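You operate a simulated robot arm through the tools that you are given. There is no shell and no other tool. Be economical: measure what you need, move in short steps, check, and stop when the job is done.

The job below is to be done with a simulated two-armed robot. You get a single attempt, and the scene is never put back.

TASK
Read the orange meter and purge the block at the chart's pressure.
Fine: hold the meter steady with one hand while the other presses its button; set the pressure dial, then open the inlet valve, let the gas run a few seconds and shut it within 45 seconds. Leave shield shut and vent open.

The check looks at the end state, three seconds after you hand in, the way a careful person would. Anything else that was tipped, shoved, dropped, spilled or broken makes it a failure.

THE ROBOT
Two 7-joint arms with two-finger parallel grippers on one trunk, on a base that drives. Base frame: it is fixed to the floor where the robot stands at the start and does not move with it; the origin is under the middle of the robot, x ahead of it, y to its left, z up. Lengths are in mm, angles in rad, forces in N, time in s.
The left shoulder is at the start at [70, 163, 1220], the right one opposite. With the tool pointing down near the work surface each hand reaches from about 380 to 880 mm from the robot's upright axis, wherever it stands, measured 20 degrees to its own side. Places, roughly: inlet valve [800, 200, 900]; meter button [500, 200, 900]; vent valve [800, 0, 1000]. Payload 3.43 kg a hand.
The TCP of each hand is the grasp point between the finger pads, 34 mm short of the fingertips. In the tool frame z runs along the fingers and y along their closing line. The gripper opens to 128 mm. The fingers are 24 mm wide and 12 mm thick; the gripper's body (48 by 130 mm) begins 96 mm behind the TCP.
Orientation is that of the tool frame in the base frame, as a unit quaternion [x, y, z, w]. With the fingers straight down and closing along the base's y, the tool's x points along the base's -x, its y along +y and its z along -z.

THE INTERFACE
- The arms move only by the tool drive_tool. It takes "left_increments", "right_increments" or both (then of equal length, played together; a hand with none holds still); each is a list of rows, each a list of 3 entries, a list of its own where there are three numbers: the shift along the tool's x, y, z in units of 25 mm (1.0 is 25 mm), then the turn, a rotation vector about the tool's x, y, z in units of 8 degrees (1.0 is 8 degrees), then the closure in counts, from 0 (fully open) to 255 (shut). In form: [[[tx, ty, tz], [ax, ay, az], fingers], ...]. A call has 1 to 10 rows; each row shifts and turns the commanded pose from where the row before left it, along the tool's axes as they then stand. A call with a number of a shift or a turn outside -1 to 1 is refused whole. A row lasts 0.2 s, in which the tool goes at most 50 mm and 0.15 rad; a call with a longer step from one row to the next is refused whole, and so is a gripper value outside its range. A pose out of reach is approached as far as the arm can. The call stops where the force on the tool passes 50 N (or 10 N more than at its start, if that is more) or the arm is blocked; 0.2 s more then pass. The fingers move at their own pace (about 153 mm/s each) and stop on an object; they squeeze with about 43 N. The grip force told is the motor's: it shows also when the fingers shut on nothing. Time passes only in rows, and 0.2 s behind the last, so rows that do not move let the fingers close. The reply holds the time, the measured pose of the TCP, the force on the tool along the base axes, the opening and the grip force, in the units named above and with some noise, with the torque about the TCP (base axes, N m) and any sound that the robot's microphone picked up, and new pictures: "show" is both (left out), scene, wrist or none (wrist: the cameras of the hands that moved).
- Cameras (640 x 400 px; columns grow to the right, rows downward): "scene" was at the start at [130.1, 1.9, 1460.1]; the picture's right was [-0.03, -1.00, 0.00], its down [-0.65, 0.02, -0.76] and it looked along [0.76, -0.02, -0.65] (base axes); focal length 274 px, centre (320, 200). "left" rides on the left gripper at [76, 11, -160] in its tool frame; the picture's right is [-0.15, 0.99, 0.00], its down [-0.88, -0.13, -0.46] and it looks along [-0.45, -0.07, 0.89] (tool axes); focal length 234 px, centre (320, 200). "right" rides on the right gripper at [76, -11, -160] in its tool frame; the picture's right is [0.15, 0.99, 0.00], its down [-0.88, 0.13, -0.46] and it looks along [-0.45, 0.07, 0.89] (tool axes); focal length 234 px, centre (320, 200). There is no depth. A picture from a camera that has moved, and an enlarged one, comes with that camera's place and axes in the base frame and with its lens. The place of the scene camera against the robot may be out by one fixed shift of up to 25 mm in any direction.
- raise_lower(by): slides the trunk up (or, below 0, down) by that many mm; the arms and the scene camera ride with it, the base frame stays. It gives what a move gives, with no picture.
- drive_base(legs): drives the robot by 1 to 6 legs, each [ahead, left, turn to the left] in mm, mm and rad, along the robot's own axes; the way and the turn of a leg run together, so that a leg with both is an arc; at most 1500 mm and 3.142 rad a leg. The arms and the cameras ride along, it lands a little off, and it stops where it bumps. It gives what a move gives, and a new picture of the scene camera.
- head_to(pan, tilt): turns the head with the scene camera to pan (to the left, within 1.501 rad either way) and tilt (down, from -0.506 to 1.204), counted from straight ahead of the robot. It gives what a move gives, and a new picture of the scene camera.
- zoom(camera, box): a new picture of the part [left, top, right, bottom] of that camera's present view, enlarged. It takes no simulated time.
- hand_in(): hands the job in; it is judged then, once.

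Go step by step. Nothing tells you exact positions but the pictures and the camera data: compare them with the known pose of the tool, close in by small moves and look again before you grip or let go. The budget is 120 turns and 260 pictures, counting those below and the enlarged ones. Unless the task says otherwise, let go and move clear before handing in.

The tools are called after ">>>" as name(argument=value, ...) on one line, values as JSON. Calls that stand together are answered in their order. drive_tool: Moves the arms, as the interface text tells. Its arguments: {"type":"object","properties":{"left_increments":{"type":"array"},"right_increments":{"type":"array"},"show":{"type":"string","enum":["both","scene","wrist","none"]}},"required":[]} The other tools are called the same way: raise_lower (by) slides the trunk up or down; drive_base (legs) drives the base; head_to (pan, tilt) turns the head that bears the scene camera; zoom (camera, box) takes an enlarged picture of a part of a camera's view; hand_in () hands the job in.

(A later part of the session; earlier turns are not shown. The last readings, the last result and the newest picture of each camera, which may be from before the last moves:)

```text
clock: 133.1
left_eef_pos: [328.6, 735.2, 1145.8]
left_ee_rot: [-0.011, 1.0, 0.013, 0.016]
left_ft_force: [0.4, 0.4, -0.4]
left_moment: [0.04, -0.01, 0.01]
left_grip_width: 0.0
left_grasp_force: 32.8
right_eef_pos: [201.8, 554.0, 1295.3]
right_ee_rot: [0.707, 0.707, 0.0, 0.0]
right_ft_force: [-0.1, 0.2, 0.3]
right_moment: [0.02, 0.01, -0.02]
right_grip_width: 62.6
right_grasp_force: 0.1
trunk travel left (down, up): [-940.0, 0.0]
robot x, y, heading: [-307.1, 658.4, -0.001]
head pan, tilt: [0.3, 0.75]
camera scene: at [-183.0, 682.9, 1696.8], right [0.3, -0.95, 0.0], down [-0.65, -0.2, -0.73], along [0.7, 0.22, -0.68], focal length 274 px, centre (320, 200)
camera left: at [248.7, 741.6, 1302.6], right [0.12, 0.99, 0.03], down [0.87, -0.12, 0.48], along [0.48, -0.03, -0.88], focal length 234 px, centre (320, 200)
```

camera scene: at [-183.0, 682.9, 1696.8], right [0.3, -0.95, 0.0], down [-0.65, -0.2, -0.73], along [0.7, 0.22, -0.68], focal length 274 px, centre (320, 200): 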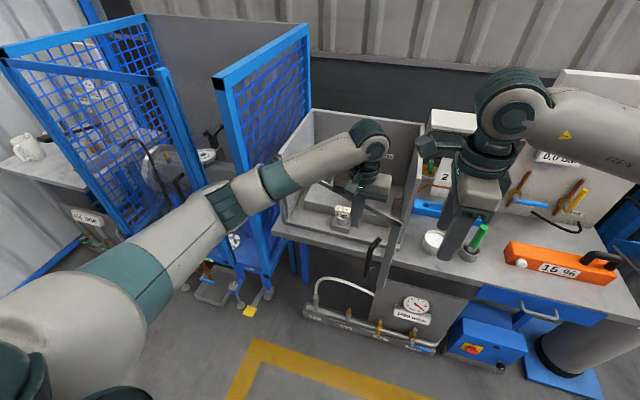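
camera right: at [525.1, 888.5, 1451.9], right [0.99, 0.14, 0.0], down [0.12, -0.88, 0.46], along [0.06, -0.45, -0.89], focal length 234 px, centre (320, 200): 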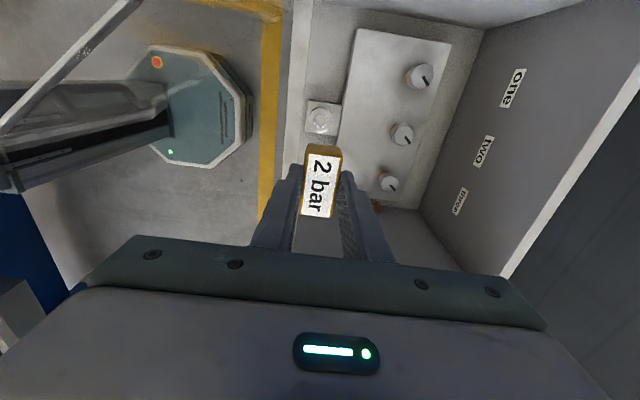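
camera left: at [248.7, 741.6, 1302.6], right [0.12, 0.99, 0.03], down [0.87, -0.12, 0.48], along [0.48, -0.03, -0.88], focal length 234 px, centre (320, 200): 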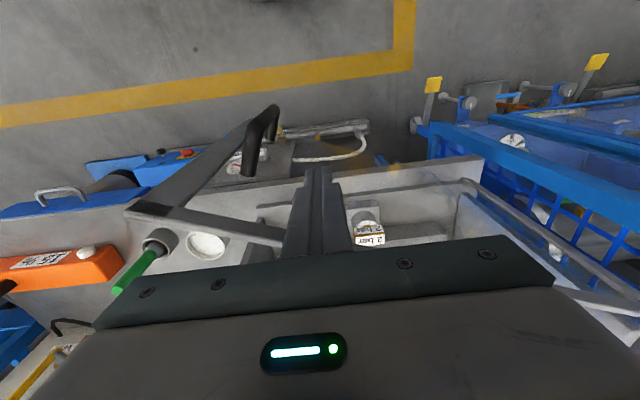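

>>> drive_tool(left_increments=[[[-0.75, -0.35, 0], [0, 0, 0], 255], [[-0.75, -0.35, 0], [0, 0, 0], 255], [[-0.75, -0.33, 0], [0, 0, 0], 255], [[-0.75, -0.3, 0], [0, 0, 0], 255], [[-0.7, -0.1, 0], [0, 0, 0], 255], [[-0.7, -0.1, 0], [0, 0, 0], 255], [[-0.5, -0.05, 0], [0, 0, 0], 255]])

>>> zoom(camera="left", box=[150, 70, 640, 270])

```text
clock: 134.7
left_eef_pos: [452.3, 699.9, 1147.8]
left_ee_rot: [-0.011, 1.0, 0.014, 0.016]
left_ft_force: [0.6, 0.3, 0.5]
left_moment: [-0.03, 0.0, 0.0]
left_grip_width: 0.0
left_grasp_force: 33.1
right_eef_pos: [199.8, 554.8, 1295.8]
right_ee_rot: [0.708, 0.706, 0.001, 0.0]
right_ft_force: [0.7, 0.0, 0.5]
right_moment: [0.02, -0.02, 0.0]
right_grip_width: 62.7
right_grasp_force: 0.1
trunk travel left (down, up): [-940.0, 0.0]
robot x, y, heading: [-306.1, 654.1, 0.004]
head pan, tilt: [0.3, 0.75]
camera scene: at [-183.6, 683.8, 1696.8], right [0.3, -0.95, 0.0], down [-0.65, -0.2, -0.73], along [0.7, 0.22, -0.68], focal length 274 px, centre (320, 200)
camera left: at [371.3, 705.6, 1305.7], right [0.12, 0.99, 0.03], down [0.87, -0.12, 0.48], along [0.48, -0.03, -0.88], focal length 234 px, centre (320, 200)
```

scene: 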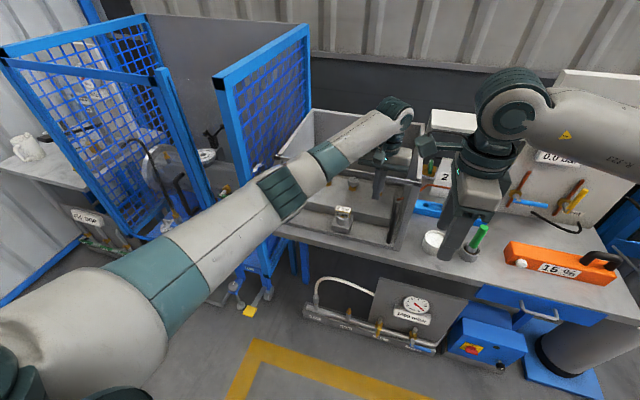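
left: 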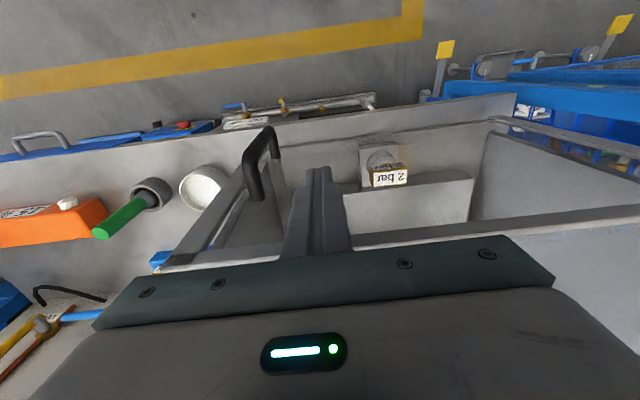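

```text
1.31 times, centred on (395, 170) of left
camera zoom: at [371.3, 705.6, 1305.7], right [0.12, 0.99, 0.03], down [0.87, -0.12, 0.48], along [0.48, -0.03, -0.88], focal length 306 px, centre (222, 239)
```

zoom: 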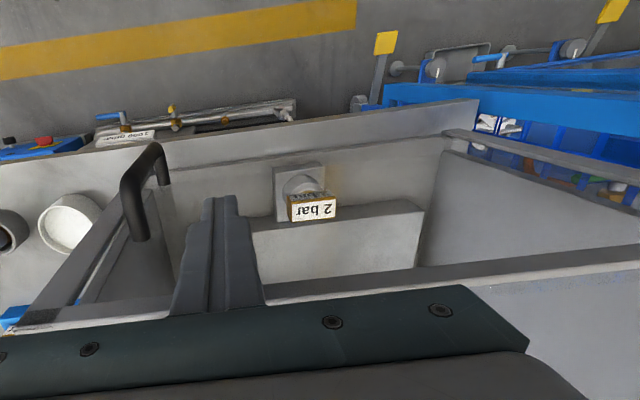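

Almost shut. I push on gently in small steps until it stops.

>>> drive_tool(left_increments=[[[-0.3, 0, 0], [0, 0, 0], 255], [[-0.2, 0, 0], [0, 0, 0], 255], [[-0.2, 0, 0], [0, 0, 0], 255], [[-0.2, 0, 0], [0, 0, 0], 255]], show="none")

>>> zoom(camera="left", box=[150, 70, 640, 270])

```text
clock: 135.7
left_eef_pos: [473.7, 700.5, 1149.7]
left_ee_rot: [-0.01, 1.0, 0.013, 0.016]
left_ft_force: [0.2, -0.3, -0.5]
left_moment: [-0.04, -0.01, -0.03]
left_grip_width: 0.0
left_grasp_force: 32.8
right_eef_pos: [199.6, 554.9, 1294.6]
right_ee_rot: [0.707, 0.707, 0.0, 0.0]
right_ft_force: [-0.2, 0.8, 1.1]
right_moment: [-0.01, -0.02, 0.0]
right_grip_width: 62.8
right_grasp_force: 0.1
trunk travel left (down, up): [-940.0, 0.0]
robot x, y, heading: [-309.4, 653.9, 0.0]
head pan, tilt: [0.3, 0.75]
```

```text
1.31 times, centred on (395, 170) of left
camera zoom: at [393.4, 706.2, 1306.7], right [0.12, 0.99, 0.03], down [0.87, -0.12, 0.48], along [0.48, -0.03, -0.88], focal length 306 px, centre (222, 239)
```

zoom: 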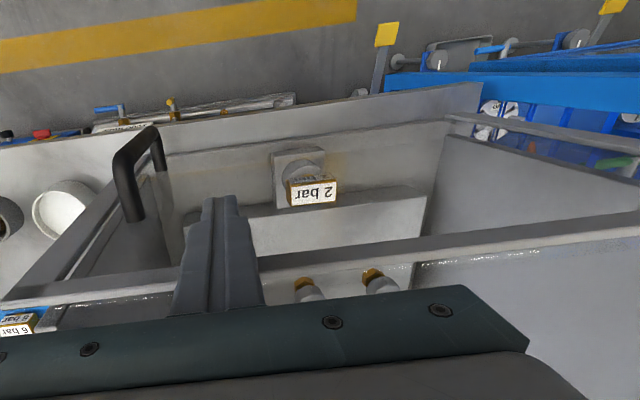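

>>> drive_tool(left_increments=[[[-0.16, 0, 0], [0, 0, 0], 255], [[-0.16, 0, 0], [0, 0, 0], 255], [[-0.12, 0, 0], [0, 0, 0], 255]], show="wrist")

>>> zoom(camera="scene", box=[240, 80, 460, 280])

```text
clock: 136.5
left_eef_pos: [476.3, 701.1, 1149.9]
left_ee_rot: [-0.011, 1.0, 0.013, 0.012]
left_ft_force: [-41.9, -0.3, -12.5]
left_moment: [-0.17, 0.74, -0.32]
left_grip_width: 0.1
left_grasp_force: 33.2
right_eef_pos: [193.1, 554.5, 1298.0]
right_ee_rot: [0.708, 0.707, 0.002, 0.002]
right_ft_force: [0.1, -0.1, 0.5]
right_moment: [0.0, -0.02, 0.0]
right_grip_width: 63.0
right_grasp_force: 0.1
trunk travel left (down, up): [-940.0, 0.0]
robot x, y, heading: [-311.5, 654.1, 0.003]
head pan, tilt: [0.3, 0.75]
camera left: at [396.5, 706.4, 1307.4], right [0.12, 0.99, 0.03], down [0.87, -0.12, 0.47], along [0.47, -0.03, -0.88], focal length 234 px, centre (320, 200)
```

left: 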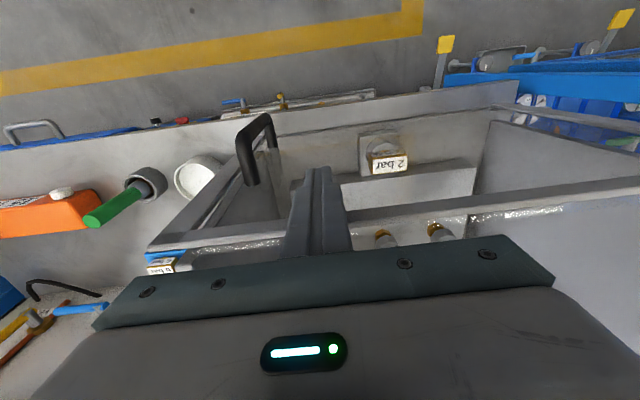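

```text
2.00 times, centred on (350, 180) of scene
camera zoom: at [-191.9, 684.3, 1697.2], right [0.3, -0.95, 0.0], down [-0.65, -0.2, -0.73], along [0.7, 0.22, -0.68], focal length 549 px, centre (260, 240)
```

zoom: 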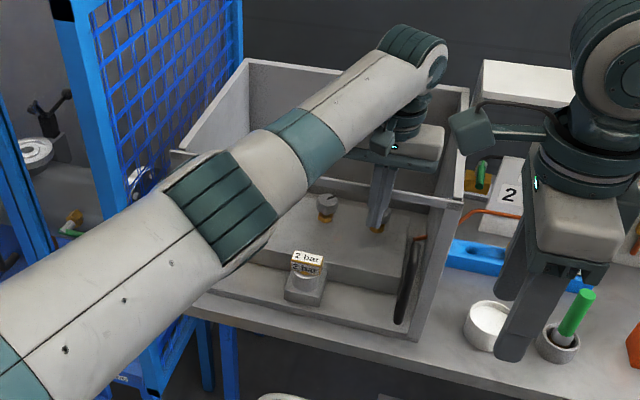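

The door met its stop at 42 N: it is shut. I back the hand off, then drive to the dial at the right.

>>> drive_tool(left_increments=[[[0.5, 0, 0], [0, 0, 0], 255], [[1, 0, 0], [0, 0, 0], 255], [[1, 0, -0.5], [0, 0, 0], 255], [[1, 0, -1], [0, 0, 0], 255], [[1, 0, -1], [0, 0, 0], 255], [[1, 0, -1], [0, 0, 0], 200], [[1, 0, -1], [0, 0, 0], 100]], show="none")

>>> zoom(camera="scene", box=[240, 80, 460, 280])

>>> drive_base(legs=[[0, -850, 0]])

>>> head_to(pan=-0.3, tilt=0.75)

```text
clock: 138.1
left_eef_pos: [316.6, 696.4, 1256.1]
left_ee_rot: [-0.011, 1.0, 0.013, 0.016]
left_ft_force: [0.7, 0.5, -0.1]
left_moment: [-0.04, 0.0, 0.01]
left_grip_width: 78.0
left_grasp_force: 0.1
right_eef_pos: [199.6, 555.4, 1295.6]
right_ee_rot: [0.707, 0.707, 0.0, 0.001]
right_ft_force: [0.1, 0.6, 0.6]
right_moment: [-0.01, -0.02, 0.0]
right_grip_width: 62.9
right_grasp_force: 0.0
trunk travel left (down, up): [-940.0, 0.0]
robot x, y, heading: [-308.9, 656.9, 0.004]
head pan, tilt: [0.3, 0.75]
```

```text
2.00 times, centred on (350, 180) of scene
camera zoom: at [-184.8, 684.9, 1696.8], right [0.3, -0.95, 0.0], down [-0.65, -0.2, -0.73], along [0.7, 0.22, -0.68], focal length 549 px, centre (260, 240)
```

zoom: 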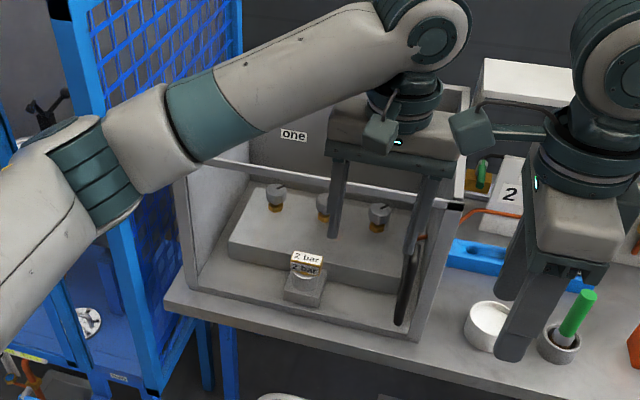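

```text
clock: 142.6
left_eef_pos: [315.4, -152.4, 1256.7]
left_ee_rot: [-0.008, 1.0, 0.013, 0.017]
left_ft_force: [-0.2, 0.3, 0.1]
left_moment: [-0.02, 0.0, 0.0]
left_grip_width: 77.8
left_grasp_force: 0.1
right_eef_pos: [197.5, -292.7, 1295.8]
right_ee_rot: [0.71, 0.704, -0.001, 0.0]
right_ft_force: [1.1, 0.2, 0.2]
right_moment: [0.0, -0.02, 0.0]
right_grip_width: 62.5
right_grasp_force: 0.1
trunk travel left (down, up): [-940.0, 0.0]
robot x, y, heading: [-311.4, -191.4, -0.003]
head pan, tilt: [0.3, 0.75]
camera scene: at [-185.8, -159.4, 1696.8], right [0.29, -0.96, 0.0], down [-0.65, -0.2, -0.73], along [0.7, 0.21, -0.68], focal length 274 px, centre (320, 200)
```

scene: 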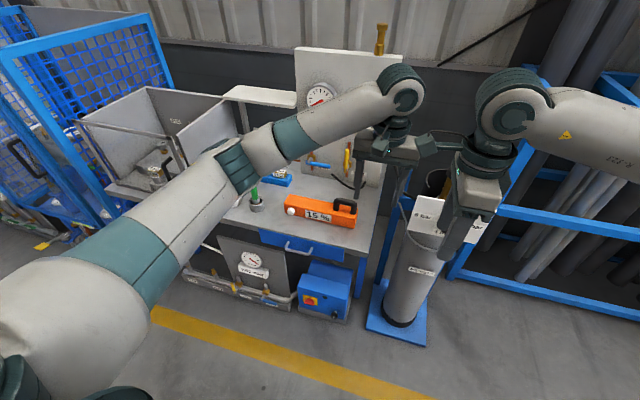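

```text
clock: 143.6
left_eef_pos: [315.3, -151.9, 1257.2]
left_ee_rot: [-0.007, 1.0, 0.014, 0.015]
left_ft_force: [0.1, -0.2, -0.1]
left_moment: [-0.01, -0.02, 0.0]
left_grip_width: 77.5
left_grasp_force: 0.0
right_eef_pos: [196.2, -292.1, 1295.7]
right_ee_rot: [0.709, 0.705, 0.0, 0.0]
right_ft_force: [-0.4, -0.7, -0.3]
right_moment: [0.01, -0.01, 0.02]
right_grip_width: 62.6
right_grasp_force: 0.1
trunk travel left (down, up): [-940.0, 0.0]
robot x, y, heading: [-309.5, -190.0, 0.001]
head pan, tilt: [-0.3, 0.75]
camera scene: at [-186.1, -209.5, 1696.8], right [-0.3, -0.95, 0.0], down [-0.65, 0.21, -0.73], along [0.7, -0.22, -0.68], focal length 274 px, centre (320, 200)
```

scene: 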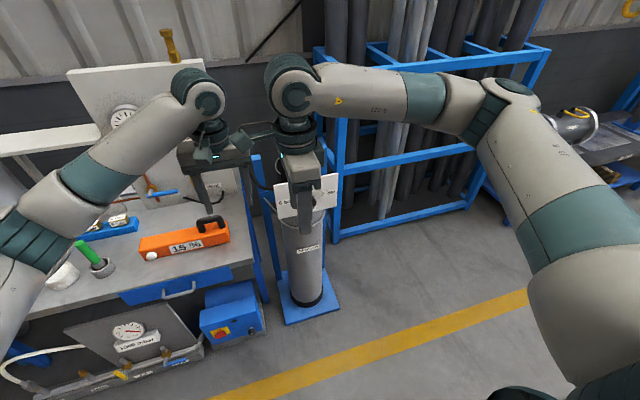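

The right hand hides the plate; I move it aside to the right.

>>> drive_tool(right_increments=[[[-1, 0, 0], [0, 0, -1], 130], [[-1, 0, 0], [0, 0, -1], 130], [[-1, 0.3, 0], [0, 0, -1], 130], [[-1, 0.4, 0], [0, 0, -1], 130], [[-1, 0.5, 0], [0, 0, -1], 130], [[-0.9, 0.6, 0], [0, 0, -1], 130], [[-0.8, 0.7, 0], [0, 0, -1], 130], [[-0.7, 0.8, 0], [0, 0, -1], 130], [[0, -1, 0], [0, 0, -1], 130], [[0, -1, 0], [0, 0, -1], 130]], show="scene")

>>> zoom(camera="scene", box=[230, 140, 390, 280])

```text
clock: 145.8
left_eef_pos: [314.6, -154.9, 1258.0]
left_ee_rot: [-0.007, 1.0, 0.014, 0.016]
left_ft_force: [-0.1, -0.4, -0.1]
left_moment: [0.02, -0.01, -0.01]
left_grip_width: 77.9
left_grasp_force: 0.1
right_eef_pos: [314.1, -448.6, 1296.8]
right_ee_rot: [0.089, 0.996, 0.001, 0.001]
right_ft_force: [0.0, -0.3, -0.5]
right_moment: [0.04, 0.01, 0.0]
right_grip_width: 62.5
right_grasp_force: 0.0
trunk travel left (down, up): [-940.0, 0.0]
robot x, y, heading: [-311.0, -189.0, -0.01]
head pan, tilt: [-0.3, 0.75]
camera scene: at [-187.8, -212.3, 1696.9], right [-0.3, -0.95, 0.0], down [-0.65, 0.21, -0.73], along [0.7, -0.22, -0.68], focal length 274 px, centre (320, 200)
```

scene: 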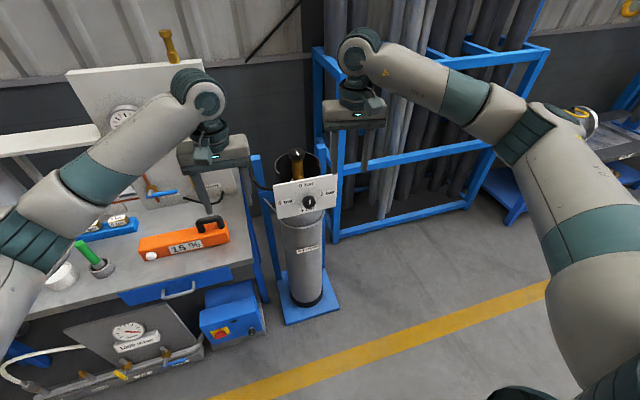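

```text
2.86 times, centred on (310, 210) of scene
camera zoom: at [-187.8, -212.3, 1696.9], right [-0.3, -0.95, 0.0], down [-0.65, 0.21, -0.73], along [0.7, -0.22, -0.68], focal length 784 px, centre (349, 171)
```

zoom: 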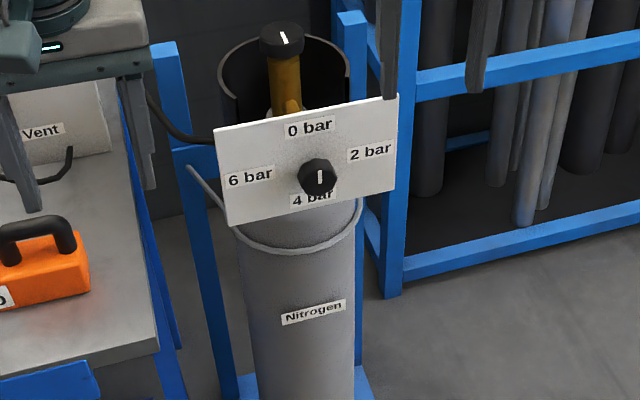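

The dial knob is at about [516, -403, 1001], axis along x, protruding about 30 mm from an upright plate; pointer at 0 bar (top), 4 bar is at the bottom. I lower the trunk and zoom on the knob.

>>> zoom(camera="scene", box=[285, 180, 335, 220])

>>> raise_lower(by=-240)

>>> drive_tool(right_increments=[[[0.8, 0, 0], [0, 0, -1], 130], [[0.8, 0, 0], [0, 0, -0.28], 130], [[0, 0, 0], [0, -1, 0], 130], [[0, 0, 0], [0, -1, 0], 130], [[0, 0, 0], [0, -1, 0], 130], [[0, 0, 0], [0, -1, 0], 130], [[0, 0, 0], [0, -1, 0], 130], [[0, 0, 0], [0, -1, 0], 130], [[0, 0, 0], [0, -1, 0], 130], [[0, 0, 0], [0, -1, 0], 130]], show="scene")

```text
10.00 times, centred on (310, 200) of scene
camera zoom: at [-187.8, -212.3, 1696.9], right [-0.3, -0.95, 0.0], down [-0.65, 0.21, -0.73], along [0.7, -0.22, -0.68], focal length 2745 px, centre (420, 200)
```

zoom: 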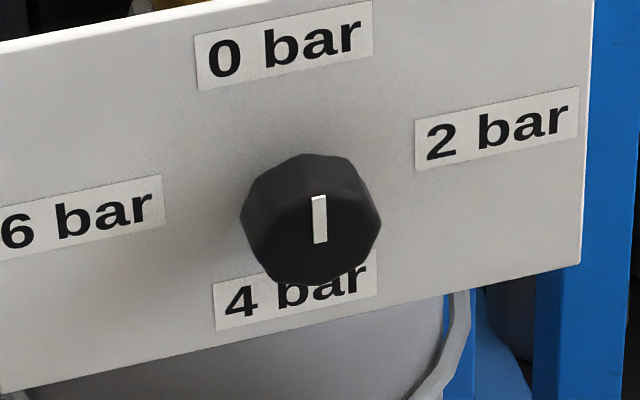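

```text
clock: 148.3
left_eef_pos: [316.0, -153.5, 1016.4]
left_ee_rot: [-0.007, 1.0, 0.013, 0.016]
left_ft_force: [-0.4, 0.5, 0.2]
left_moment: [-0.02, 0.01, 0.02]
left_grip_width: 77.8
left_grasp_force: 0.1
right_eef_pos: [315.3, -447.2, 1056.3]
right_ee_rot: [0.091, 0.996, 0.0, 0.0]
right_ft_force: [-0.5, -0.3, 0.0]
right_moment: [0.01, -0.02, -0.02]
right_grip_width: 62.6
right_grasp_force: 0.0
trunk travel left (down, up): [-700.0, 240.0]
robot x, y, heading: [-312.4, -188.7, -0.004]
head pan, tilt: [-0.3, 0.75]
```

```text
clock: 150.5
left_eef_pos: [314.3, -153.0, 1017.6]
left_ee_rot: [-0.006, 1.0, 0.013, 0.017]
left_ft_force: [-1.0, -0.5, 0.9]
left_moment: [0.02, -0.02, 0.01]
left_grip_width: 77.7
left_grasp_force: 0.1
right_eef_pos: [274.3, -447.0, 1057.4]
right_ee_rot: [0.0, 0.849, 0.001, 0.528]
right_ft_force: [-0.1, -0.9, 0.5]
right_moment: [-0.01, 0.0, -0.02]
right_grip_width: 62.9
right_grasp_force: 0.0
right hand out of reach, approached as far as the arm can: row 10
trunk travel left (down, up): [-700.0, 240.0]
robot x, y, heading: [-311.1, -188.0, -0.007]
head pan, tilt: [-0.3, 0.75]
camera scene: at [-186.9, -210.3, 1456.9], right [-0.3, -0.95, 0.0], down [-0.65, 0.21, -0.73], along [0.7, -0.22, -0.68], focal length 274 px, centre (320, 200)
```

scene: 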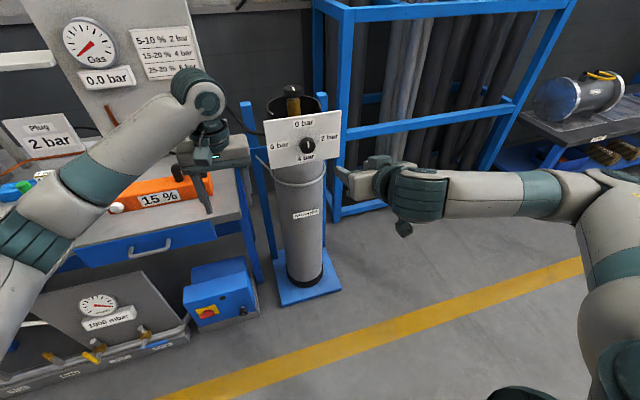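

Pitch reached 64° before a limit at this spot; I advance toward the dial, then pitch the rest.

>>> drive_tool(right_increments=[[[-0.44, 0.25, 0.9], [0, 0, 0], 110], [[-0.44, 0.25, 0.9], [0, 0, 0], 110], [[-0.44, 0.25, 0.9], [0, 0, 0], 110], [[-0.44, 0.25, 0.9], [0, 0, 0], 110], [[0, 0, 0], [0, -1, 0], 110], [[0, 0, 0], [0, -1, 0], 110], [[0, 0, 0], [0, -1, 0], 110], [[0, 0, 0], [0, -0.29, 0], 110]])

```text
clock: 152.3
left_eef_pos: [316.8, -152.9, 1016.5]
left_ee_rot: [-0.007, 1.0, 0.013, 0.015]
left_ft_force: [0.1, 0.5, 0.7]
left_moment: [0.0, 0.01, -0.02]
left_grip_width: 77.6
left_grasp_force: 0.2
right_eef_pos: [375.6, -421.6, 1058.6]
right_ee_rot: [0.002, 0.848, -0.001, 0.53]
right_ft_force: [-0.2, 0.2, 0.1]
right_moment: [-0.01, 0.01, -0.02]
right_grip_width: 72.9
right_grasp_force: 0.1
right hand out of reach, approached as far as the arm can: row 5, 6, 7
trunk travel left (down, up): [-700.0, 240.0]
robot x, y, heading: [-313.1, -191.7, -0.005]
head pan, tilt: [-0.3, 0.75]
camera scene: at [-186.4, -209.7, 1456.9], right [-0.3, -0.95, 0.0], down [-0.65, 0.21, -0.73], along [0.7, -0.22, -0.68], focal length 274 px, centre (320, 200)
camera right: at [199.8, -432.2, 1059.4], right [-0.06, 0.99, -0.13], down [-0.02, 0.13, 0.99], along [1.0, 0.06, 0.02], focal length 234 px, centre (320, 200)
```

scene: 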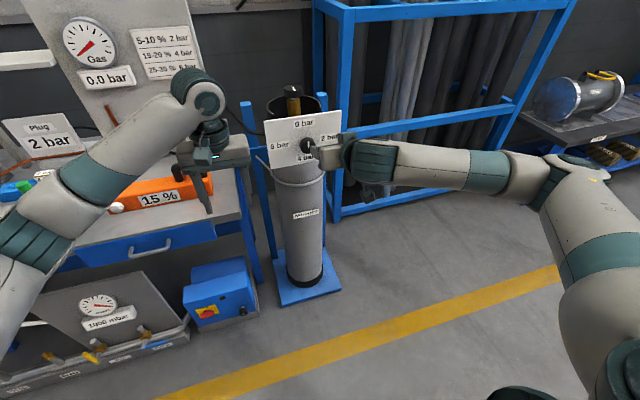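
right: 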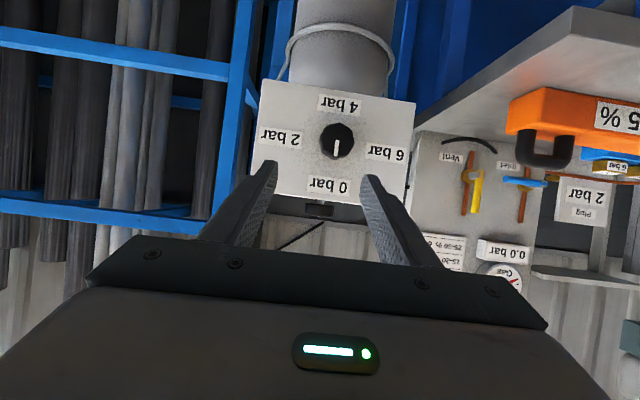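

A wrist limit stops full pitch. Plan instead: keep the fingers pointing down, straddle the knob (about [516, -402, 983]) from the front, and roll the tool about x to turn it. I pitch back to vertical and go in front of the knob.

>>> drive_tool(right_increments=[[[0, 0, 0], [0, 1, 0], 90], [[0, 0, 0], [0, 1, 0], 90], [[0, 0, 0], [0, 1, 0], 90], [[0, 0, 0], [0, 1, 0], 90], [[0, 0, 0], [0, 1, 0], 90], [[0, 0, 0], [0, 1, 0], 90], [[0, 0, 0], [0, 1, 0], 90], [[0, 0, 0], [0, 1, 0], 90]], show="none")

>>> drive_tool(right_increments=[[[-0.5, 0.26, 1], [0, 0, 0], 90], [[-0.5, 0.26, 1], [0, 0, 0], 90], [[-0.5, 0.26, 1], [0, 0, 0], 90]])

>>> zoom(camera="scene", box=[240, 90, 380, 190])

```text
clock: 154.1
left_eef_pos: [316.3, -153.9, 1016.1]
left_ee_rot: [-0.007, 1.0, 0.013, 0.015]
left_ft_force: [0.3, -0.1, -0.4]
left_moment: [0.01, 0.0, 0.0]
left_grip_width: 77.5
left_grasp_force: 0.1
right_eef_pos: [376.5, -421.2, 1056.9]
right_ee_rot: [0.002, 1.0, 0.0, 0.02]
right_ft_force: [0.6, -0.1, -0.4]
right_moment: [-0.01, 0.04, -0.01]
right_grip_width: 82.9
right_grasp_force: 0.1
trunk travel left (down, up): [-700.0, 240.0]
robot x, y, heading: [-313.7, -191.5, -0.01]
head pan, tilt: [-0.3, 0.75]
```

```text
clock: 154.9
left_eef_pos: [317.2, -152.4, 1016.4]
left_ee_rot: [-0.007, 1.0, 0.013, 0.016]
left_ft_force: [0.3, -0.4, 0.6]
left_moment: [0.02, 0.0, 0.02]
left_grip_width: 77.9
left_grasp_force: 0.1
right_eef_pos: [416.4, -402.6, 985.4]
right_ee_rot: [0.002, 1.0, 0.0, 0.02]
right_ft_force: [0.6, 0.1, -1.4]
right_moment: [-0.01, 0.02, 0.0]
right_grip_width: 83.0
right_grasp_force: 0.0
trunk travel left (down, up): [-700.0, 240.0]
robot x, y, heading: [-311.7, -190.0, -0.009]
head pan, tilt: [-0.3, 0.75]
camera scene: at [-185.5, -209.4, 1456.8], right [-0.3, -0.95, 0.0], down [-0.65, 0.21, -0.73], along [0.7, -0.22, -0.68], focal length 274 px, centre (320, 200)
camera right: at [335.2, -413.4, 1140.9], right [-0.14, 0.99, -0.01], down [0.86, 0.13, 0.49], along [0.49, 0.06, -0.87], focal length 234 px, centre (320, 200)
```

scene: 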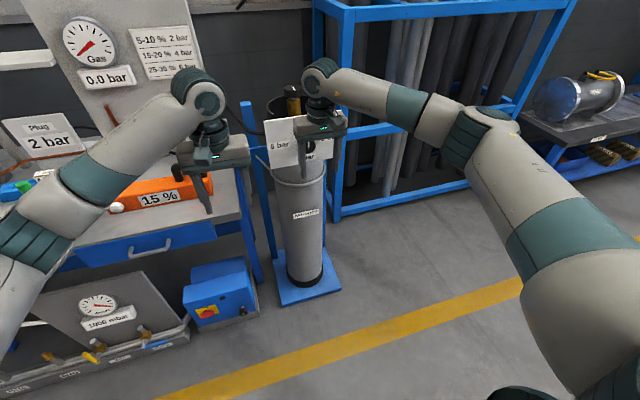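
right: 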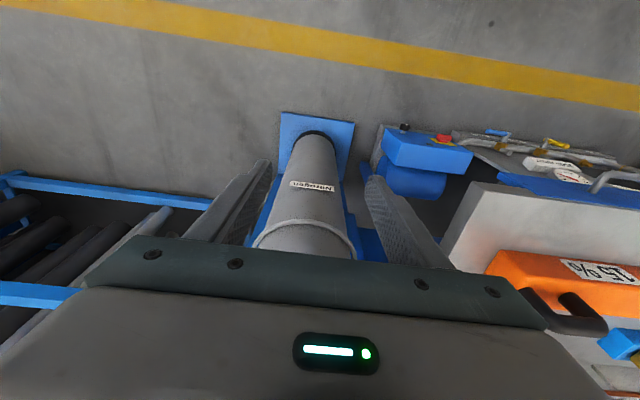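

```text
4.00 times, centred on (310, 140) of scene
camera zoom: at [-185.5, -209.4, 1456.8], right [-0.3, -0.95, 0.0], down [-0.65, 0.21, -0.73], along [0.7, -0.22, -0.68], focal length 1098 px, centre (360, 440)
```

zoom: 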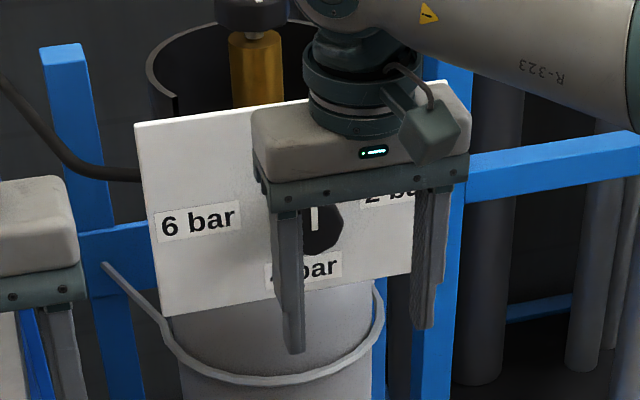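

Fingers are in front of the plate. I fix the small pitch remainder, move closer and check the alignment with the knob.

>>> drive_tool(right_increments=[[[-0.6, 0, 0], [0, 0.29, 0], 90], [[-0.8, 0, 0], [0, 0, 0], 90], [[-0.8, 0, 0], [0, 0, 0], 90]], show="wrist")

>>> head_to(pan=-0.3, tilt=0.5)

>>> zoom(camera="scene", box=[250, 150, 380, 250])

```text
clock: 155.7
left_eef_pos: [315.5, -151.4, 1017.2]
left_ee_rot: [-0.007, 1.0, 0.012, 0.015]
left_ft_force: [0.3, 0.0, 0.6]
left_moment: [0.03, 0.01, -0.03]
left_grip_width: 77.8
left_grasp_force: 0.1
right_eef_pos: [471.3, -403.5, 984.7]
right_ee_rot: [0.0, 1.0, 0.0, 0.0]
right_ft_force: [0.7, -0.1, -0.4]
right_moment: [0.02, 0.02, 0.02]
right_grip_width: 83.0
right_grasp_force: 0.1
trunk travel left (down, up): [-700.0, 240.0]
robot x, y, heading: [-312.8, -187.6, -0.008]
head pan, tilt: [-0.3, 0.75]
camera right: at [396.5, -413.2, 1144.2], right [-0.14, 0.99, 0.0], down [0.88, 0.13, 0.46], along [0.45, 0.07, -0.89], focal length 234 px, centre (320, 200)
```

right: 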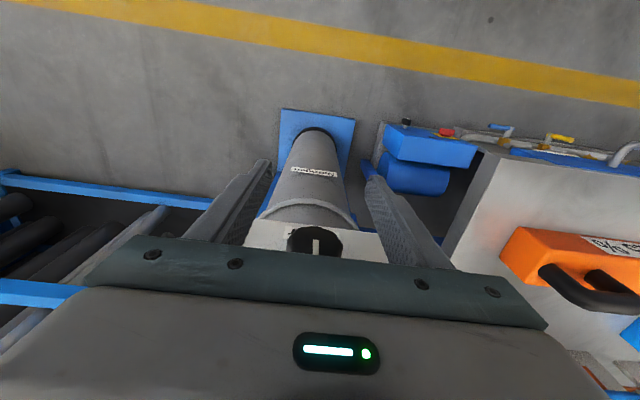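

```text
clock: 156.5
left_eef_pos: [315.9, -152.0, 1015.5]
left_ee_rot: [-0.007, 1.0, 0.013, 0.015]
left_ft_force: [-0.8, -0.6, -0.6]
left_moment: [0.02, 0.0, 0.01]
left_grip_width: 77.9
left_grasp_force: 0.0
right_eef_pos: [471.9, -403.6, 985.6]
right_ee_rot: [0.002, 1.0, -0.001, 0.0]
right_ft_force: [0.5, -0.3, -0.1]
right_moment: [0.01, 0.02, 0.01]
right_grip_width: 82.7
right_grasp_force: 0.1
trunk travel left (down, up): [-700.0, 240.0]
robot x, y, heading: [-308.7, -190.1, -0.008]
head pan, tilt: [-0.3, 0.499]
camera scene: at [-178.5, -212.2, 1478.7], right [-0.3, -0.95, 0.0], down [-0.46, 0.14, -0.88], along [0.84, -0.26, -0.48], focal length 274 px, centre (320, 200)
```

scene: 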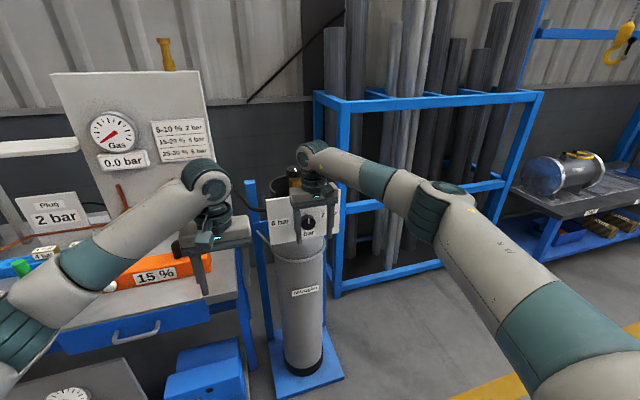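

```text
4.00 times, centred on (315, 200) of scene
camera zoom: at [-178.5, -212.2, 1478.7], right [-0.3, -0.95, 0.0], down [-0.46, 0.14, -0.88], along [0.84, -0.26, -0.48], focal length 1098 px, centre (340, 200)
```

zoom: 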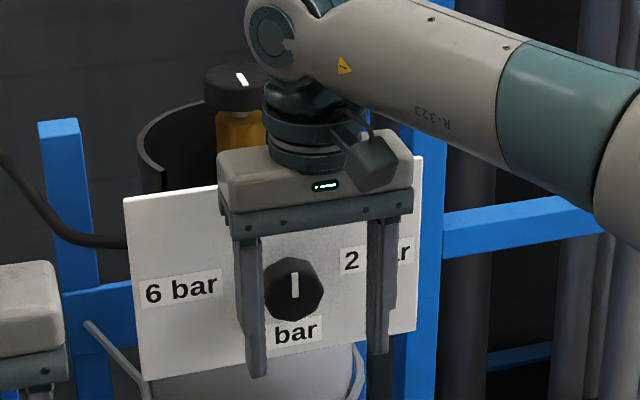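

The knob lies between the fingers in all views (y≈-402, z≈984). I advance to x=518 and close on it.

>>> drive_tool(right_increments=[[[-0.7, 0.06, 0.04], [0, 0, 0], 90], [[-0.7, 0, 0], [0, 0, 0], 90], [[-0.45, 0, 0], [0, 0, 0], 90], [[0, 0, 0], [0, 0, 0], 140], [[0, 0, 0], [0, 0, 0], 155], [[0, 0, 0], [0, 0, 0], 165]], show="none")

>>> zoom(camera="scene", box=[250, 150, 380, 250])

```text
clock: 157.9
left_eef_pos: [314.7, -151.1, 1016.6]
left_ee_rot: [-0.008, 1.0, 0.012, 0.016]
left_ft_force: [-0.5, 0.2, -0.1]
left_moment: [0.01, -0.01, 0.0]
left_grip_width: 77.8
left_grasp_force: 0.1
right_eef_pos: [518.7, -399.3, 984.6]
right_ee_rot: [0.001, 1.0, 0.0, 0.0]
right_ft_force: [2.3, 7.4, 0.6]
right_moment: [0.02, 0.1, 0.08]
right_grip_width: 47.7
right_grasp_force: 44.8
trunk travel left (down, up): [-700.0, 240.0]
robot x, y, heading: [-314.5, -187.4, -0.005]
head pan, tilt: [-0.3, 0.499]
```

```text
4.00 times, centred on (315, 200) of scene
camera zoom: at [-178.2, -210.8, 1478.8], right [-0.3, -0.95, 0.0], down [-0.46, 0.14, -0.88], along [0.84, -0.26, -0.48], focal length 1098 px, centre (340, 200)
```

zoom: 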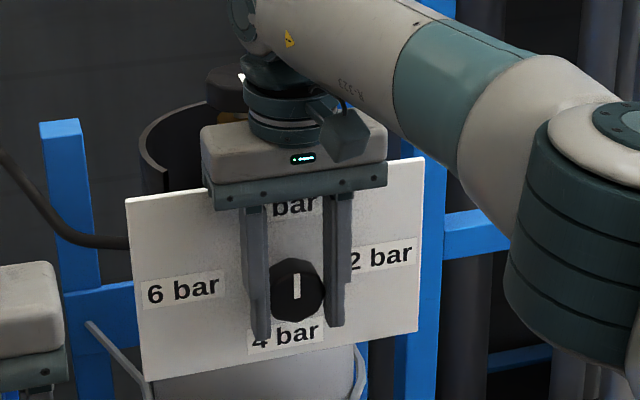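

Gripped at 47.7 mm. I ease the sideways force and begin rolling clockwise (negative about tool x), 40° first.

>>> drive_tool(right_increments=[[[0, 0.08, 0], [0, 0, 0], 220], [[0, 0, 0], [-0.6, 0, 0], 220], [[0, 0, 0], [-1, 0, 0], 220], [[0, 0, 0], [-1, 0, 0], 220], [[0, 0, 0], [-1, 0, 0], 220], [[0, 0, 0], [-1, 0, 0], 220]], show="none")

>>> zoom(camera="scene", box=[250, 150, 380, 250])

```text
clock: 159.3
left_eef_pos: [317.2, -159.4, 1015.8]
left_ee_rot: [-0.007, 1.0, 0.015, 0.016]
left_ft_force: [0.2, 0.0, 0.0]
left_moment: [0.06, -0.03, 0.04]
left_grip_width: 77.8
left_grasp_force: 0.0
right_eef_pos: [506.8, -400.1, 980.9]
right_ee_rot: [0.006, 0.947, 0.32, 0.003]
right_ft_force: [22.9, -19.7, 11.2]
right_moment: [0.0, -0.57, -0.76]
right_grip_width: 46.4
right_grasp_force: 45.1
right hand out of reach, approached as far as the arm can: row 6
trunk travel left (down, up): [-700.0, 240.0]
robot x, y, heading: [-316.0, -191.3, -0.011]
head pan, tilt: [-0.3, 0.499]
```

```text
4.00 times, centred on (315, 200) of scene
camera zoom: at [-176.3, -220.6, 1478.5], right [-0.3, -0.95, -0.01], down [-0.46, 0.15, -0.88], along [0.84, -0.26, -0.48], focal length 1098 px, centre (340, 200)
```

zoom: 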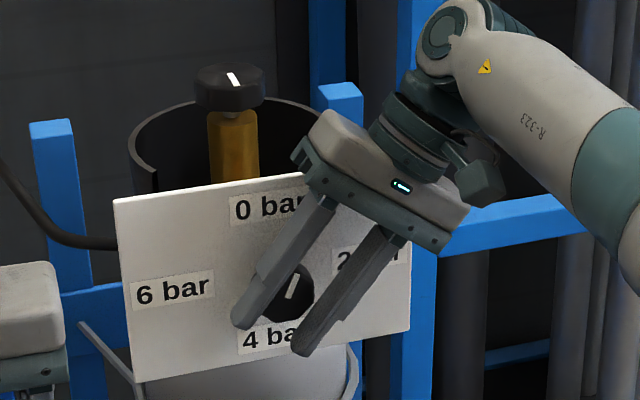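

The knob follows, but the arm is at the end of its reach. I release, back off, and bring the base closer.

>>> drive_tool(right_increments=[[[0, 0, 0], [0.3, 0, 0], 220], [[0, 0, 0], [0, 0, 0], 90], [[0, 0, 0], [0, 0, 0], 80], [[0.8, 0, 0], [0, 0, 0], 80], [[1, 0, 0], [0, 0, 0], 80], [[1, 0, 0], [0, 0, 0], 80]], show="none")

>>> zoom(camera="scene", box=[250, 150, 380, 250])

```text
clock: 160.7
left_eef_pos: [314.7, -153.5, 1017.8]
left_ee_rot: [-0.007, 1.0, 0.013, 0.017]
left_ft_force: [0.1, 0.0, 0.4]
left_moment: [0.01, -0.04, -0.03]
left_grip_width: 77.8
left_grasp_force: 0.1
right_eef_pos: [434.2, -391.6, 980.8]
right_ee_rot: [0.002, 0.955, 0.296, 0.0]
right_ft_force: [0.2, 0.5, 0.2]
right_moment: [-0.01, 0.03, 0.01]
right_grip_width: 87.7
right_grasp_force: 0.0
trunk travel left (down, up): [-700.0, 240.0]
robot x, y, heading: [-309.9, -192.2, -0.006]
head pan, tilt: [-0.3, 0.499]
```

```text
4.00 times, centred on (315, 200) of scene
camera zoom: at [-179.2, -212.8, 1478.9], right [-0.3, -0.95, 0.0], down [-0.46, 0.14, -0.88], along [0.84, -0.26, -0.48], focal length 1098 px, centre (340, 200)
```

zoom: 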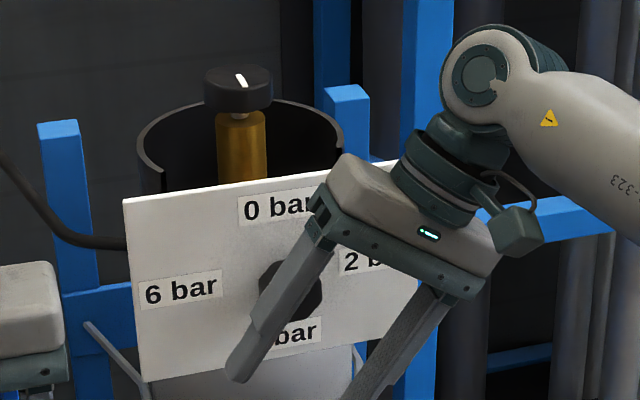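

>>> drive_tool(right_increments=[[[1, 0, 0], [1, 0, 0], 80], [[1, 0, 0], [1, 0, 0], 80], [[1, 0, 0], [1, 0, 0], 80], [[1, 0, 0], [1, 0, 0], 80], [[0.9, 0, 0], [0.3, 0, 0], 80], [[0.5, 0, 0], [0, 0, 0], 80]], show="none")

>>> drive_base(legs=[[150, 0, 0.006]])

>>> drive_tool(right_increments=[[[0, 0, 0], [1, 0, 0], 80], [[0, 0, 0], [1, 0, 0], 80], [[0, 0, 0], [1, 0, 0], 80], [[0, 0, 0], [1, 0, 0], 80], [[0, 0, 0], [1, 0, 0], 80], [[0, 0, 0], [1, 0, 0], 80]], show="scene")

>>> zoom(camera="scene", box=[240, 160, 400, 280])

```text
clock: 162.1
left_eef_pos: [315.8, -152.8, 1017.0]
left_ee_rot: [-0.008, 1.0, 0.013, 0.016]
left_ft_force: [0.3, -0.1, 0.2]
left_moment: [-0.02, 0.03, 0.0]
left_grip_width: 77.9
left_grasp_force: 0.0
right_eef_pos: [299.3, -389.7, 982.3]
right_ee_rot: [0.002, 1.0, -0.001, 0.001]
right_ft_force: [0.2, -0.2, 0.6]
right_moment: [-0.01, 0.01, 0.0]
right_grip_width: 87.7
right_grasp_force: 0.2
trunk travel left (down, up): [-700.0, 240.0]
robot x, y, heading: [-310.8, -188.9, -0.004]
head pan, tilt: [-0.3, 0.499]
```

```text
clock: 163.4
left_eef_pos: [464.9, -150.1, 1017.5]
left_ee_rot: [-0.009, 1.0, 0.014, 0.016]
left_ft_force: [-0.8, -0.1, 0.3]
left_moment: [0.0, 0.05, -0.01]
left_grip_width: 78.0
left_grasp_force: 0.0
right_eef_pos: [449.9, -388.6, 982.9]
right_ee_rot: [-0.001, 1.0, 0.001, 0.002]
right_ft_force: [-0.3, 0.0, 0.5]
right_moment: [-0.01, 0.0, 0.03]
right_grip_width: 87.8
right_grasp_force: 0.0
trunk travel left (down, up): [-700.0, 240.0]
robot x, y, heading: [-162.4, -189.9, 0.0]
head pan, tilt: [-0.3, 0.499]
camera scene: at [-29.6, -211.8, 1479.0], right [-0.3, -0.95, 0.0], down [-0.46, 0.14, -0.88], along [0.84, -0.26, -0.48], focal length 274 px, centre (320, 200)
```

scene: 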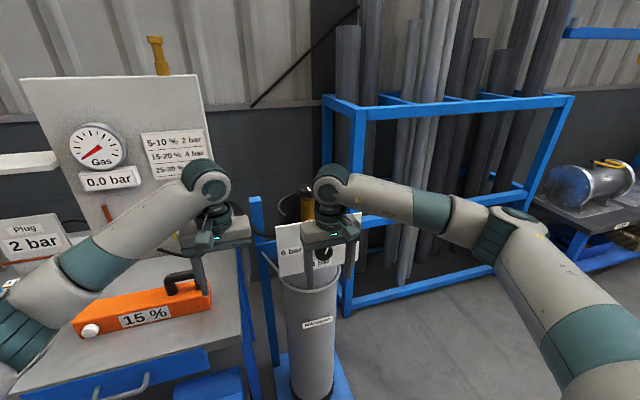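

```text
clock: 164.7
left_eef_pos: [467.0, -138.1, 1011.0]
left_ee_rot: [-0.018, 1.0, 0.021, 0.01]
left_ft_force: [1.3, 2.1, -3.3]
left_moment: [-0.09, 0.15, 0.06]
left_grip_width: 77.6
left_grasp_force: 0.1
right_eef_pos: [454.7, -390.7, 987.3]
right_ee_rot: [0.006, 0.944, -0.33, 0.003]
right_ft_force: [0.2, 0.0, 0.4]
right_moment: [-0.01, -0.01, 0.01]
right_grip_width: 87.5
right_grasp_force: 0.0
trunk travel left (down, up): [-700.0, 240.0]
robot x, y, heading: [-161.2, -188.7, 0.002]
head pan, tilt: [-0.3, 0.499]
stopped in row 6 (left hand): the force on the tool passed its limit at 78 N (the readings are from after the stop); the commanded pose is now the measured one
camera scene: at [-28.1, -210.3, 1478.7], right [-0.3, -0.96, 0.0], down [-0.46, 0.14, -0.88], along [0.84, -0.26, -0.48], focal length 274 px, centre (320, 200)
```

scene: 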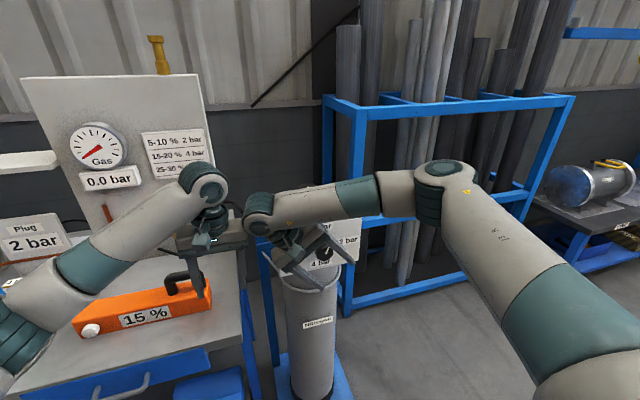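

```text
3.33 times, centred on (320, 220) of scene
camera zoom: at [-28.1, -210.3, 1478.7], right [-0.3, -0.96, 0.0], down [-0.46, 0.14, -0.88], along [0.84, -0.26, -0.48], focal length 915 px, centre (320, 133)
```

zoom: 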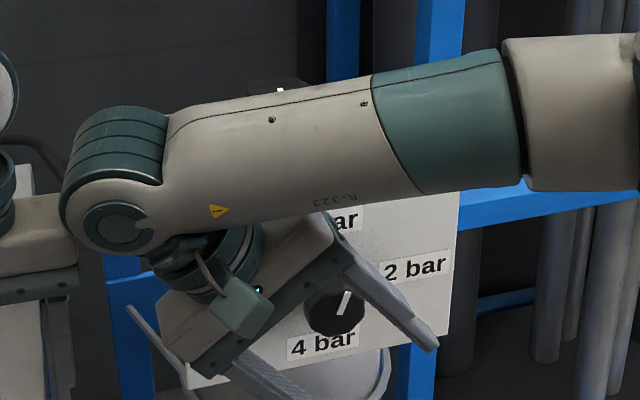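

The right wrist bumped the idle left hand; I move the left hand well clear first. The pointer now stands at about 25°.

>>> drive_tool(left_increments=[[[0.3, 1, -0.5], [0, 0, 0], 100], [[0.6, 1, -0.8], [0, 0, 0], 100], [[1, 1, -0.8], [0, 0, 0], 100], [[1, 1, -0.8], [0, 0, 0], 100], [[1, 1, -0.8], [0, 0, 0], 100], [[1, 1, -0.8], [0, 0, 0], 100], [[0.5, 1, 0], [0, 0, 0], 100], [[0, 1, 0], [0, 0, 0], 100]], show="scene")

>>> zoom(camera="scene", box=[240, 160, 400, 280])

```text
clock: 166.5
left_eef_pos: [322.3, 51.4, 1128.6]
left_ee_rot: [-0.018, 1.0, 0.021, 0.011]
left_ft_force: [0.3, -0.4, 0.4]
left_moment: [-0.02, 0.0, -0.03]
left_grip_width: 77.5
left_grasp_force: 0.1
right_eef_pos: [454.3, -391.2, 987.2]
right_ee_rot: [0.006, 0.944, -0.331, 0.003]
right_ft_force: [0.6, 0.8, 0.0]
right_moment: [0.0, -0.02, -0.02]
right_grip_width: 87.9
right_grasp_force: 0.1
trunk travel left (down, up): [-700.0, 240.0]
robot x, y, heading: [-157.8, -189.6, -0.002]
head pan, tilt: [-0.3, 0.499]
camera scene: at [-29.4, -210.6, 1478.9], right [-0.3, -0.95, 0.0], down [-0.46, 0.14, -0.88], along [0.84, -0.26, -0.48], focal length 274 px, centre (320, 200)
```

scene: 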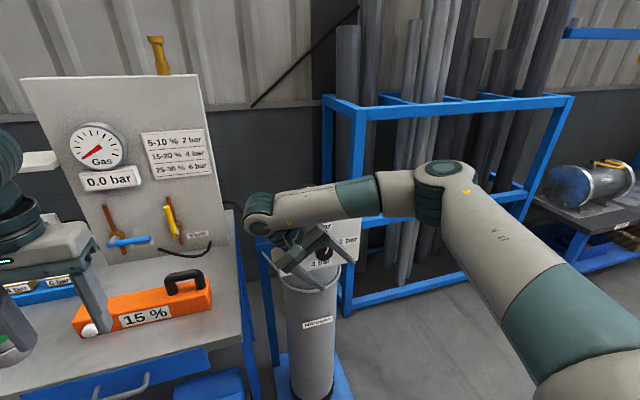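

```text
3.33 times, centred on (320, 220) of scene
camera zoom: at [-29.4, -210.6, 1478.9], right [-0.3, -0.95, 0.0], down [-0.46, 0.14, -0.88], along [0.84, -0.26, -0.48], focal length 915 px, centre (320, 133)
```

zoom: 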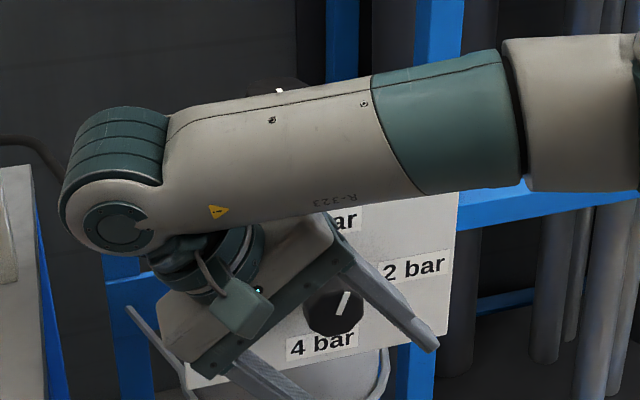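

Now I align to the knob centre at this roll (-38°) and move forward around it.

>>> drive_tool(right_increments=[[[0, -0.21, 0.32], [0, 0, 0], 80], [[-0.8, 0, 0], [0, 0, 0], 80], [[-0.8, 0, 0], [0, 0, 0], 80], [[-0.6, 0, 0], [0, 0, 0], 80], [[-0.4, 0, 0], [0, 0, 0], 80]], show="wrist")

>>> zoom(camera="scene", box=[240, 160, 400, 280])

```text
clock: 167.7
left_eef_pos: [319.3, 49.8, 1130.8]
left_ee_rot: [-0.016, 1.0, 0.021, 0.013]
left_ft_force: [0.3, 0.5, 0.1]
left_moment: [-0.01, 0.01, -0.04]
left_grip_width: 77.7
left_grasp_force: 0.1
right_eef_pos: [513.4, -402.1, 985.5]
right_ee_rot: [0.005, 0.944, -0.33, 0.002]
right_ft_force: [-27.5, -2.2, -2.4]
right_moment: [-0.02, -2.13, 2.18]
right_grip_width: 88.0
right_grasp_force: 0.0
trunk travel left (down, up): [-700.0, 240.0]
robot x, y, heading: [-163.3, -187.8, -0.002]
head pan, tilt: [-0.3, 0.499]
camera right: at [438.1, -310.4, 1116.3], right [-0.13, 0.77, -0.62], down [0.88, 0.38, 0.28], along [0.45, -0.51, -0.73], focal length 234 px, centre (320, 200)
```

right: 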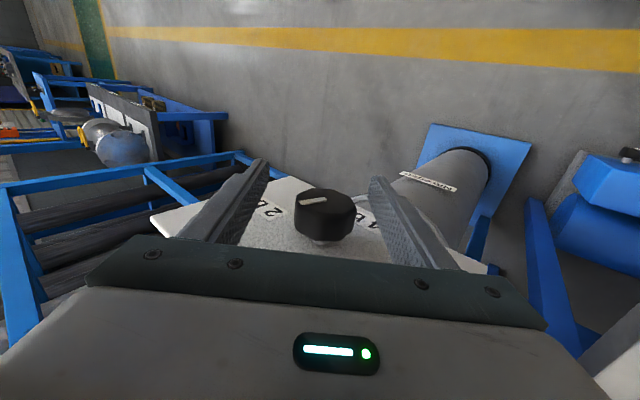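

```text
3.33 times, centred on (320, 220) of scene
camera zoom: at [-33.6, -212.2, 1479.1], right [-0.3, -0.95, 0.0], down [-0.45, 0.14, -0.88], along [0.84, -0.26, -0.48], focal length 915 px, centre (320, 133)
```

zoom: 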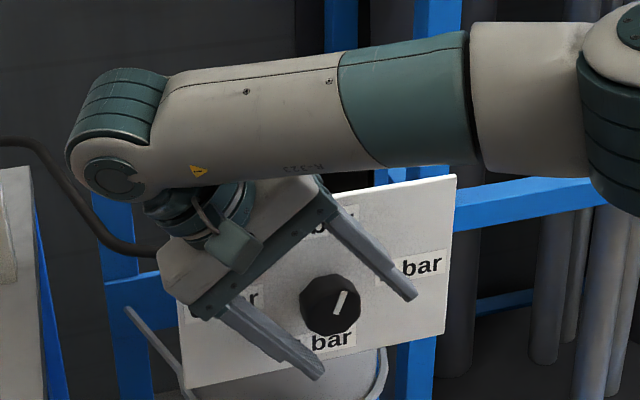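

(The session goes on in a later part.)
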